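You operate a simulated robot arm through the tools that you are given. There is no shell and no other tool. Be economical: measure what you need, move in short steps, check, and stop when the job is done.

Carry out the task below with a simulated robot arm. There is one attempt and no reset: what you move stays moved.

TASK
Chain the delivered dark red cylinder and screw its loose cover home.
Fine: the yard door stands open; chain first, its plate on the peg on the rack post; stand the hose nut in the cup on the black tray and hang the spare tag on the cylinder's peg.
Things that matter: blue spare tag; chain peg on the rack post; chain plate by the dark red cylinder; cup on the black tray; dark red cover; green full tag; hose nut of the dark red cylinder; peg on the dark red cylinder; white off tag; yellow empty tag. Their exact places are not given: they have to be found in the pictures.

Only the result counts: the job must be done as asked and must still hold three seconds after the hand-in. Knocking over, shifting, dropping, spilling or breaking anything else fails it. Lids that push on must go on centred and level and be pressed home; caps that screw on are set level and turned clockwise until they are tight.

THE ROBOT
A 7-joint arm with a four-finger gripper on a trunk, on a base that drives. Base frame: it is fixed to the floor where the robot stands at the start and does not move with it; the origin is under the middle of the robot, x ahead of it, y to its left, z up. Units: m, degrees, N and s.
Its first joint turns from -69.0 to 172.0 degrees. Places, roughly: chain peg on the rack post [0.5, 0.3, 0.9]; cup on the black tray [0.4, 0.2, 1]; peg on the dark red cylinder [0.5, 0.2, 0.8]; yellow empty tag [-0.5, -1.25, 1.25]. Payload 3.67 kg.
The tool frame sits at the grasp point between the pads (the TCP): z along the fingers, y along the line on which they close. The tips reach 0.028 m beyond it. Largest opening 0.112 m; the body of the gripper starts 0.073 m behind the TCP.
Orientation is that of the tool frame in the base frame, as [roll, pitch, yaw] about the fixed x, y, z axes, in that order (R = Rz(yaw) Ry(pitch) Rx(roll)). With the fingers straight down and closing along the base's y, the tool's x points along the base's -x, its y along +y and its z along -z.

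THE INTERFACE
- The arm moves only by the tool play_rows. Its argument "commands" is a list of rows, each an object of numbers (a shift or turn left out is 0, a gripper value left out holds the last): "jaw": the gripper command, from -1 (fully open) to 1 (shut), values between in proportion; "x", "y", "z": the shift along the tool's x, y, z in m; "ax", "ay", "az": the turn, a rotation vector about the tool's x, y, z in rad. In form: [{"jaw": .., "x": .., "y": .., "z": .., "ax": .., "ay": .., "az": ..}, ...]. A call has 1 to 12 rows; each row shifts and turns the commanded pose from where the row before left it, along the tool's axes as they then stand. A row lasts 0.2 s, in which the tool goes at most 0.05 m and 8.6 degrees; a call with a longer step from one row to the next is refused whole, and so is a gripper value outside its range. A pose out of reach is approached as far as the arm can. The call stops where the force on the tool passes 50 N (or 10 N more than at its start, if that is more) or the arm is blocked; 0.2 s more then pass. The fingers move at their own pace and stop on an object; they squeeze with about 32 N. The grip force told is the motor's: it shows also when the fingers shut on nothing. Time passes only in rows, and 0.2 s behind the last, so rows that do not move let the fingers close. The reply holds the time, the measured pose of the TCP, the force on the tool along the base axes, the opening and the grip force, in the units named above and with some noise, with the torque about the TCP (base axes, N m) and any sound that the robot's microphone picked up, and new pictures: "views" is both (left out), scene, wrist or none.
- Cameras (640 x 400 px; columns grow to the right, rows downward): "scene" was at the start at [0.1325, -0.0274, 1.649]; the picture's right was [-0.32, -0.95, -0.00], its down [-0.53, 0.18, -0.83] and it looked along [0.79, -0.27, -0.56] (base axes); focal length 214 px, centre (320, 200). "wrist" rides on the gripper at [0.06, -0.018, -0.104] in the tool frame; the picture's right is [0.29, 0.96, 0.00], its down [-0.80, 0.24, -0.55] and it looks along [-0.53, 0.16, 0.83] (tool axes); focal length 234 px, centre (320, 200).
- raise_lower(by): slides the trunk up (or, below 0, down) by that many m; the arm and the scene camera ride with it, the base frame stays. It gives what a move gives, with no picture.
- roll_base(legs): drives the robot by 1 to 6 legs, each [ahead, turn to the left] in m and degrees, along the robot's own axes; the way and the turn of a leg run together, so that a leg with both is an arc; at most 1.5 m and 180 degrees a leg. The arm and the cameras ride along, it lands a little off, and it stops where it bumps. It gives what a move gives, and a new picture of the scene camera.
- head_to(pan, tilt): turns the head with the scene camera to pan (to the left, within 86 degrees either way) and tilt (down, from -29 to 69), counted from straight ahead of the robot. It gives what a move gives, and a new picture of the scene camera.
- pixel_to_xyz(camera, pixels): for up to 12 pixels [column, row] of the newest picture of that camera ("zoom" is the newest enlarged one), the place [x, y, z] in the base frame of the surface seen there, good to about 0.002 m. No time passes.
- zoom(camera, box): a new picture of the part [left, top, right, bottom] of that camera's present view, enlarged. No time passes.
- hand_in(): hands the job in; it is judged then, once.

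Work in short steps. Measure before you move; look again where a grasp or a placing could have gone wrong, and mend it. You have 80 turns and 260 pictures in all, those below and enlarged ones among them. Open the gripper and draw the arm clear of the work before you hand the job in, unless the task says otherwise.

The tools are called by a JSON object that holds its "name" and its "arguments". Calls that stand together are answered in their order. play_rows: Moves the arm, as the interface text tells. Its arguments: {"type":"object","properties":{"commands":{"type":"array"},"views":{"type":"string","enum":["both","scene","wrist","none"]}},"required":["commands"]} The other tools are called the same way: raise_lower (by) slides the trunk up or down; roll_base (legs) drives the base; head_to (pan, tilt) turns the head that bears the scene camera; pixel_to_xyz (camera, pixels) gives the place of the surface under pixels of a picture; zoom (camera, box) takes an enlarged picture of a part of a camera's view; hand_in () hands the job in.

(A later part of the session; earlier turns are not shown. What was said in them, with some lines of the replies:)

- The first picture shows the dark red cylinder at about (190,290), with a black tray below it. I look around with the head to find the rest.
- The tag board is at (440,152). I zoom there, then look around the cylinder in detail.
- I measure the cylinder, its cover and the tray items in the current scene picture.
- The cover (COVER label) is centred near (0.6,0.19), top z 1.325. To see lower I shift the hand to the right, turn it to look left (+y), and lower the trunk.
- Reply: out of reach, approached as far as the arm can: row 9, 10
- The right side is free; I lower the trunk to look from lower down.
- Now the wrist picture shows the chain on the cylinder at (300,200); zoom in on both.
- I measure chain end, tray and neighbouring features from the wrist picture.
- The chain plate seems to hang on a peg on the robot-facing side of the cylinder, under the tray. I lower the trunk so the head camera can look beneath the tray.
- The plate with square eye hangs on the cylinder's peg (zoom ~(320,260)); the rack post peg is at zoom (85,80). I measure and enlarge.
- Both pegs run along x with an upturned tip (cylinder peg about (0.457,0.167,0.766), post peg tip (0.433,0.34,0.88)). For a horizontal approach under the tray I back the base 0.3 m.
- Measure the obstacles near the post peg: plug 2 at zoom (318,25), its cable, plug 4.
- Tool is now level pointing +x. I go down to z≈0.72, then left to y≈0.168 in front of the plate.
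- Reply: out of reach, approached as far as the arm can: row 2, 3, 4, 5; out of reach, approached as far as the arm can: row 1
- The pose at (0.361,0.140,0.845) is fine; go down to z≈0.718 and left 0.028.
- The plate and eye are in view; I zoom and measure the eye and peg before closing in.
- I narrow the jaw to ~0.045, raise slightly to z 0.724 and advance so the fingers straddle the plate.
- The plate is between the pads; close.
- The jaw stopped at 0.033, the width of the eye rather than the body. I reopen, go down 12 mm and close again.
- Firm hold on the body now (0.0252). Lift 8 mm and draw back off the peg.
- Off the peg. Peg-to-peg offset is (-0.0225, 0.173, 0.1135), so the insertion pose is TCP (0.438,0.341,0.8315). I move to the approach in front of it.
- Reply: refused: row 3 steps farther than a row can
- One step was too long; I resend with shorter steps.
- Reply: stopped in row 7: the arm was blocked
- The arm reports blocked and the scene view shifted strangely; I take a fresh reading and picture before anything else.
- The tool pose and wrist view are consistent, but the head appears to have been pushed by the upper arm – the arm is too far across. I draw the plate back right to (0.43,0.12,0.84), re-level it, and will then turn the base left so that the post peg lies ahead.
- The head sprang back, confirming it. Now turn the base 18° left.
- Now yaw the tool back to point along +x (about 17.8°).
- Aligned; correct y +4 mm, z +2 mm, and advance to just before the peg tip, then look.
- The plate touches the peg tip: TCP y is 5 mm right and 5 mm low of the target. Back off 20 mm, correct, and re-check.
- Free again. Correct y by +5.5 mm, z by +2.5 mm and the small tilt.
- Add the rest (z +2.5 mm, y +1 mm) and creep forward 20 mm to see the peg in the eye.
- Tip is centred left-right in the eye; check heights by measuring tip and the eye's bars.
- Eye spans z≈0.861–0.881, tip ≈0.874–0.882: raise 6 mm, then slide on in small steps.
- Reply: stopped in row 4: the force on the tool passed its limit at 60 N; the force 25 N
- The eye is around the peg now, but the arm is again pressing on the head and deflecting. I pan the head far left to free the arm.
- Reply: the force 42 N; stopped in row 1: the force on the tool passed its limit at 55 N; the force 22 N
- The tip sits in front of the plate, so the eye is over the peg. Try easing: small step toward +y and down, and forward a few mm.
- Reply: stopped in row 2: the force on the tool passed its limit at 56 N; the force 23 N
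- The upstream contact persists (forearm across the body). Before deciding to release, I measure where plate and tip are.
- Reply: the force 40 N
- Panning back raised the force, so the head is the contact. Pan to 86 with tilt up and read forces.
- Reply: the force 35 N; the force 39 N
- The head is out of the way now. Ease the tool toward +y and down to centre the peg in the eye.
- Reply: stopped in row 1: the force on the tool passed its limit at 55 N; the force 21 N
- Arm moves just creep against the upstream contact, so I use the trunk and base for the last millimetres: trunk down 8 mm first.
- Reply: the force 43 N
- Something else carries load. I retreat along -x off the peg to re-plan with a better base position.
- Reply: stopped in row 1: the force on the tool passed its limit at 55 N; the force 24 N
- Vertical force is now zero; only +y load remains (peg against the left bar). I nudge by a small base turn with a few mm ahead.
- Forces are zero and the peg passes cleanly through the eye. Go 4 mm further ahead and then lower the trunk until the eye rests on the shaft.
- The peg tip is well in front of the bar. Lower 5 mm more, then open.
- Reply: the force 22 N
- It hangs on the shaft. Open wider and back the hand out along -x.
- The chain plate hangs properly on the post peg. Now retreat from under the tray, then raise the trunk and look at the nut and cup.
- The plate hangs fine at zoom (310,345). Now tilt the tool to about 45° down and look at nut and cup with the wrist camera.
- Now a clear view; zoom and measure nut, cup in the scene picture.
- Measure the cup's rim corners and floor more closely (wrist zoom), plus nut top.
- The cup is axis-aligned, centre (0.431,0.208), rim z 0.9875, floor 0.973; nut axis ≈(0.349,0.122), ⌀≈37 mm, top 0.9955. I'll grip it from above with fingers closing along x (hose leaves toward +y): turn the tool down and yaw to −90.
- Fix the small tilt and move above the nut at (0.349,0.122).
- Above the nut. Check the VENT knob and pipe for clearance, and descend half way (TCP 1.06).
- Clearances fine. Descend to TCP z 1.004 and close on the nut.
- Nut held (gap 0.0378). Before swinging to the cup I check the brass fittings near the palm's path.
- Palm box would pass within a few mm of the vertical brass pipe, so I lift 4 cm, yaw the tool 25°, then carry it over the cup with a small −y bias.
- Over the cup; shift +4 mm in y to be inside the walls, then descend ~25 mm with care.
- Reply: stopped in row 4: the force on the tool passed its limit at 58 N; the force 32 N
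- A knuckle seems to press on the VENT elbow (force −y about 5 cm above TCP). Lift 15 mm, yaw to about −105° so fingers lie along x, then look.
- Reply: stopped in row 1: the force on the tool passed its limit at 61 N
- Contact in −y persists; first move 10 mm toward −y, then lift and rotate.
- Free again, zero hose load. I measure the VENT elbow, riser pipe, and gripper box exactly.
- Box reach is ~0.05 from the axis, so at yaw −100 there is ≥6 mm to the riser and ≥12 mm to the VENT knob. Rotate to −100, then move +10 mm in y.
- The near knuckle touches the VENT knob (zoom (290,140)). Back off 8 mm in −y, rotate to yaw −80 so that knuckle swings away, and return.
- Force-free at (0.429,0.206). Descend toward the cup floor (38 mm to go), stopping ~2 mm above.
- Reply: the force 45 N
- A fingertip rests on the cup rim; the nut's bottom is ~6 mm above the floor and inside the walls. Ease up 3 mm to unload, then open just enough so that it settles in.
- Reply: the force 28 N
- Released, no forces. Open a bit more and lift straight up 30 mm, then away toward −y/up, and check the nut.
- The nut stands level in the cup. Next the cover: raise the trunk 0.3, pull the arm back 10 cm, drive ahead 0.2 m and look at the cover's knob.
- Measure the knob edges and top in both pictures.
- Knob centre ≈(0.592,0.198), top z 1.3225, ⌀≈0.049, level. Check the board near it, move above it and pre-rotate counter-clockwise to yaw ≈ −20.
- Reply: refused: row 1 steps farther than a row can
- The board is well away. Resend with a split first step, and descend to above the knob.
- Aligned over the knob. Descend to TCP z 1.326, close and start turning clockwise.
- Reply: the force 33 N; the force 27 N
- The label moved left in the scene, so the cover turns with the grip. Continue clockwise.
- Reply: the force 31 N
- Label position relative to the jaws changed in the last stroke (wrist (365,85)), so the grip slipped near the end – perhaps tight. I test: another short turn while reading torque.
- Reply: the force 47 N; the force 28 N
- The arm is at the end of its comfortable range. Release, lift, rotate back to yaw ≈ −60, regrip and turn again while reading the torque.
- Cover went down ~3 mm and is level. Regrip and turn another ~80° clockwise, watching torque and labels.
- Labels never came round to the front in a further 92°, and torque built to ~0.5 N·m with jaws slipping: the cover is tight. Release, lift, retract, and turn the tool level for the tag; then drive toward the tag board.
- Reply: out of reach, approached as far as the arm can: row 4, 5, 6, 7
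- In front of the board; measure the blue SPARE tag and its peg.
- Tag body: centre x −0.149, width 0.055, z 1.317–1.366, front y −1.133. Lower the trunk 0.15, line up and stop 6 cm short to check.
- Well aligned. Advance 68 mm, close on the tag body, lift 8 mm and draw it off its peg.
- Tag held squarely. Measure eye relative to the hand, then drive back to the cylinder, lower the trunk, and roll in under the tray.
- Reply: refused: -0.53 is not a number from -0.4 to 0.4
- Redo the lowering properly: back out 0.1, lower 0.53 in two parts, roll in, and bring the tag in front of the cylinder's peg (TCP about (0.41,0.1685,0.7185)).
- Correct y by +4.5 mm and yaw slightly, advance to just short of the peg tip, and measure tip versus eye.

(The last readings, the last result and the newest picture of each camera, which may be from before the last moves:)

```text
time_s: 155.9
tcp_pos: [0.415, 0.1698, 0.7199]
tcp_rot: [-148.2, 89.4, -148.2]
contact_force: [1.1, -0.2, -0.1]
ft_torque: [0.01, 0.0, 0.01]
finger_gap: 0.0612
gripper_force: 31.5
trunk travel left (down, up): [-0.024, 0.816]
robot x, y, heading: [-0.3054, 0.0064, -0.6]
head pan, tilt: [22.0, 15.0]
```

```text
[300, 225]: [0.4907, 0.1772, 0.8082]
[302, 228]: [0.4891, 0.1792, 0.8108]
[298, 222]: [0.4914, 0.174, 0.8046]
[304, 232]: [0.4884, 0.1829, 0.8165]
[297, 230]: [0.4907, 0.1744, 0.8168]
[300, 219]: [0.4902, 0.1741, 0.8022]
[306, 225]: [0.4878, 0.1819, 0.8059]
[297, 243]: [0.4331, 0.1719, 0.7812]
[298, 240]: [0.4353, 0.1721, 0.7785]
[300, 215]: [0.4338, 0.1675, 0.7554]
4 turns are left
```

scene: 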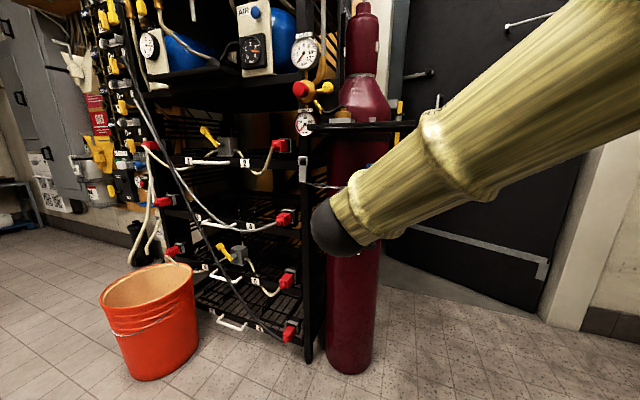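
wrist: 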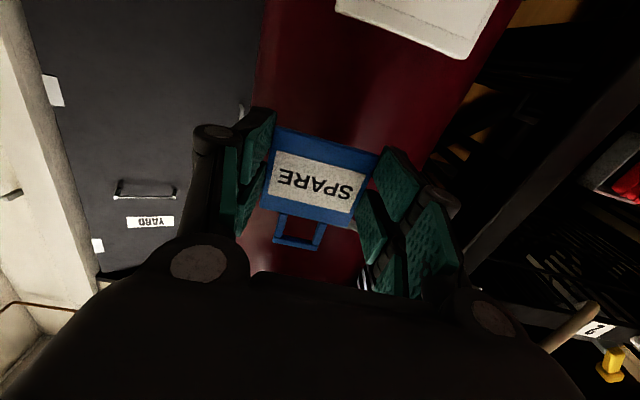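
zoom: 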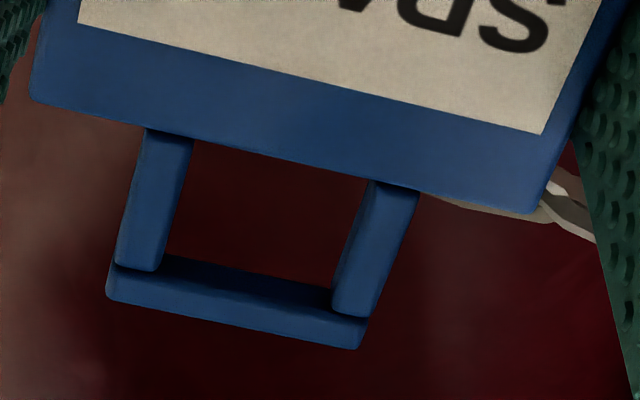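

Eye spans z≈0.7565–0.7785 (centre y≈0.170); tip expected 0.760–0.7685 at y 0.1675 (hidden behind the body, consistent). Lower 3 mm, shift −2.5 mm y, and slide on 36 mm.

{"name": "play_rows", "arguments": {"commands": [{"x": 0.003, "y": -0.0025}, {}, {"z": 0.01}, {"z": 0.01}, {"z": 0.009}, {"z": 0.007}, {}], "views": "wrist"}}

{"name": "zoom", "arguments": {"camera": "wrist", "box": [260, 190, 360, 260]}}

{"name": "pixel_to_xyz", "arguments": {"camera": "zoom", "pixels": [[240, 280], [240, 250], [260, 220], [240, 310], [280, 330]]}}

```text
time_s: 157.5
tcp_pos: [0.4482, 0.1672, 0.7157]
tcp_rot: [-146.0, 89.5, -146.1]
contact_force: [0.0, -0.3, 0.0]
ft_torque: [0.0, 0.03, 0.01]
finger_gap: 0.0609
gripper_force: 32.3
trunk travel left (down, up): [-0.024, 0.816]
robot x, y, heading: [-0.3001, 0.0054, -0.8]
head pan, tilt: [22.0, 15.0]
```

wrist: 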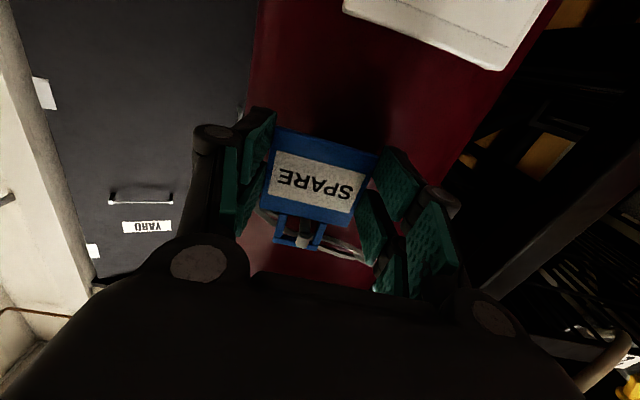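

```text
5.71 times, centred on (310, 225) of wrist
```

zoom: 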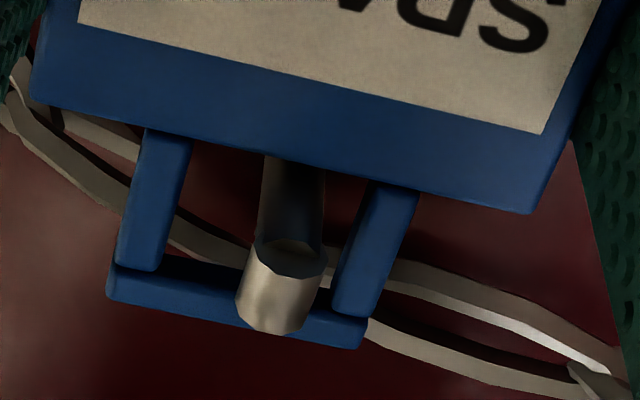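

```text
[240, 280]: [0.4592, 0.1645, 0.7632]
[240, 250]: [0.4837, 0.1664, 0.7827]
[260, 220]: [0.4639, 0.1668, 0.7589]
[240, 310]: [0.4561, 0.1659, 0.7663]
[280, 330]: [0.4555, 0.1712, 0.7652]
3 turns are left
```

The peg is through the eye with no load. Forward 3 mm, lower 7 mm, open, back out and check.

{"name": "play_rows", "arguments": {"commands": [{"z": 0.003}, {"x": 0.004}, {"x": 0.003}, {"jaw": 0.1}, {"jaw": -0.3}, {}], "views": "none"}}

{"name": "play_rows", "arguments": {"commands": [{"z": -0.02}, {"z": -0.03}, {"z": -0.04}, {"z": -0.04}, {"z": -0.04}, {}], "views": "both"}}

{"name": "zoom", "arguments": {"camera": "wrist", "box": [230, 20, 410, 180]}}

{"name": "zoom", "arguments": {"camera": "scene", "box": [280, 80, 440, 220]}}

```text
time_s: 158.9
tcp_pos: [0.4523, 0.1671, 0.709]
tcp_rot: [-147.7, 89.3, -147.9]
contact_force: [0.8, 0.3, -0.8]
ft_torque: [-0.02, 0.01, 0.04]
finger_gap: 0.0728
gripper_force: 0.1
trunk travel left (down, up): [-0.024, 0.816]
robot x, y, heading: [-0.3034, 0.0033, -0.7]
head pan, tilt: [22.0, 15.0]
```

```text
time_s: 160.3
tcp_pos: [0.282, 0.1684, 0.7108]
tcp_rot: [-147.9, 89.5, -148.0]
contact_force: [0.6, -0.2, -0.3]
ft_torque: [-0.01, 0.0, 0.03]
finger_gap: 0.0723
gripper_force: 0.2
trunk travel left (down, up): [-0.024, 0.816]
robot x, y, heading: [-0.3027, 0.0048, -0.7]
head pan, tilt: [22.0, 15.0]
```

scene: 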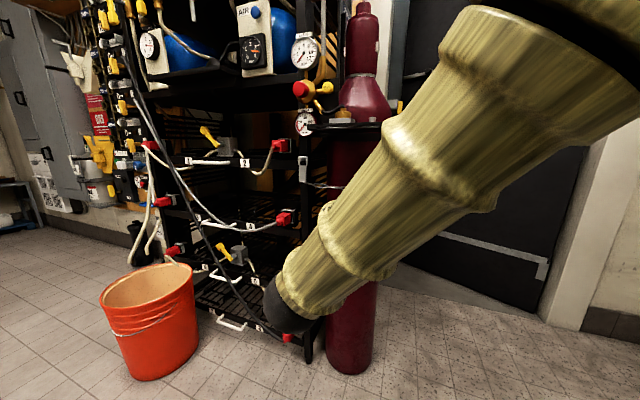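
wrist: 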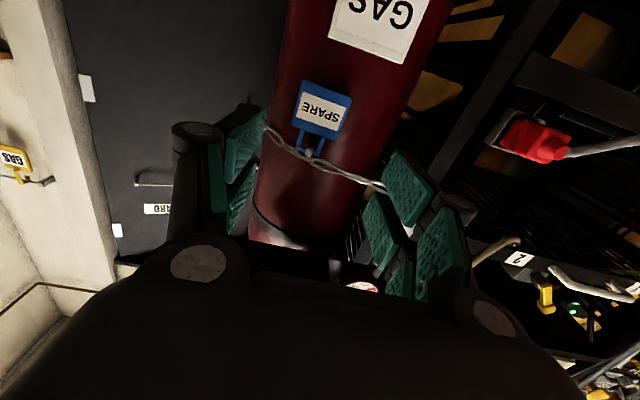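

```text
2.50 times, centred on (320, 100) of wrist
```

zoom: 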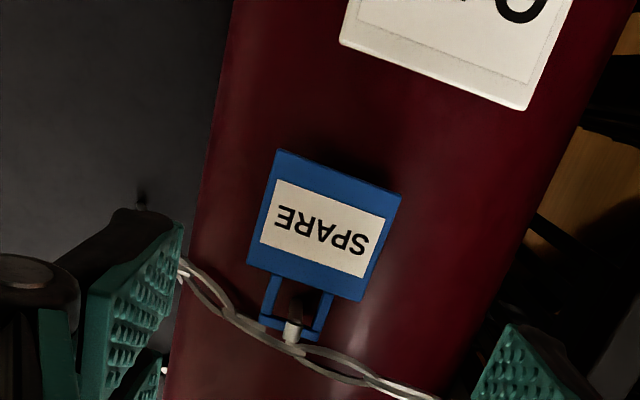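

```text
2.86 times, centred on (360, 150) of scene
2 turns are left
```

zoom: 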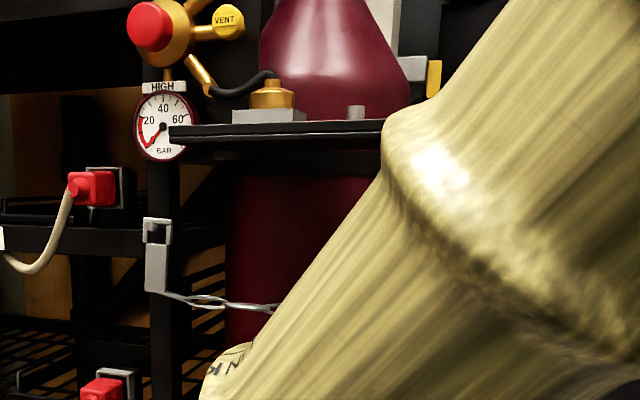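

The tag hangs on the cylinder's peg, the chain plate is on the post peg, the nut stands in the cup, and the hand is open and clear of the work. Handing in.

{"name": "hand_in", "arguments": {}}

```text
The job is handed in.
```

I handed the job in with all four parts done, and the gripper open and clear of the work:
- **Chain:** done first; its plate hangs on the peg on the rack post.
- **Cover:** screwed down level. It sank about 3 mm and would not turn further before the jaws slipped, which I took as tight.
- **Hose nut:** stands in the cup on the black tray. It dropped the last 6 mm or so when I let go and landed upright.
- **Spare tag:** the blue tag hangs on the cylinder's peg.

While I lowered the nut and seated the plate, the gripper pressed on the VENT fitting and the cup rim, and the arm pushed the robot's own head aside. I saw nothing else moved.
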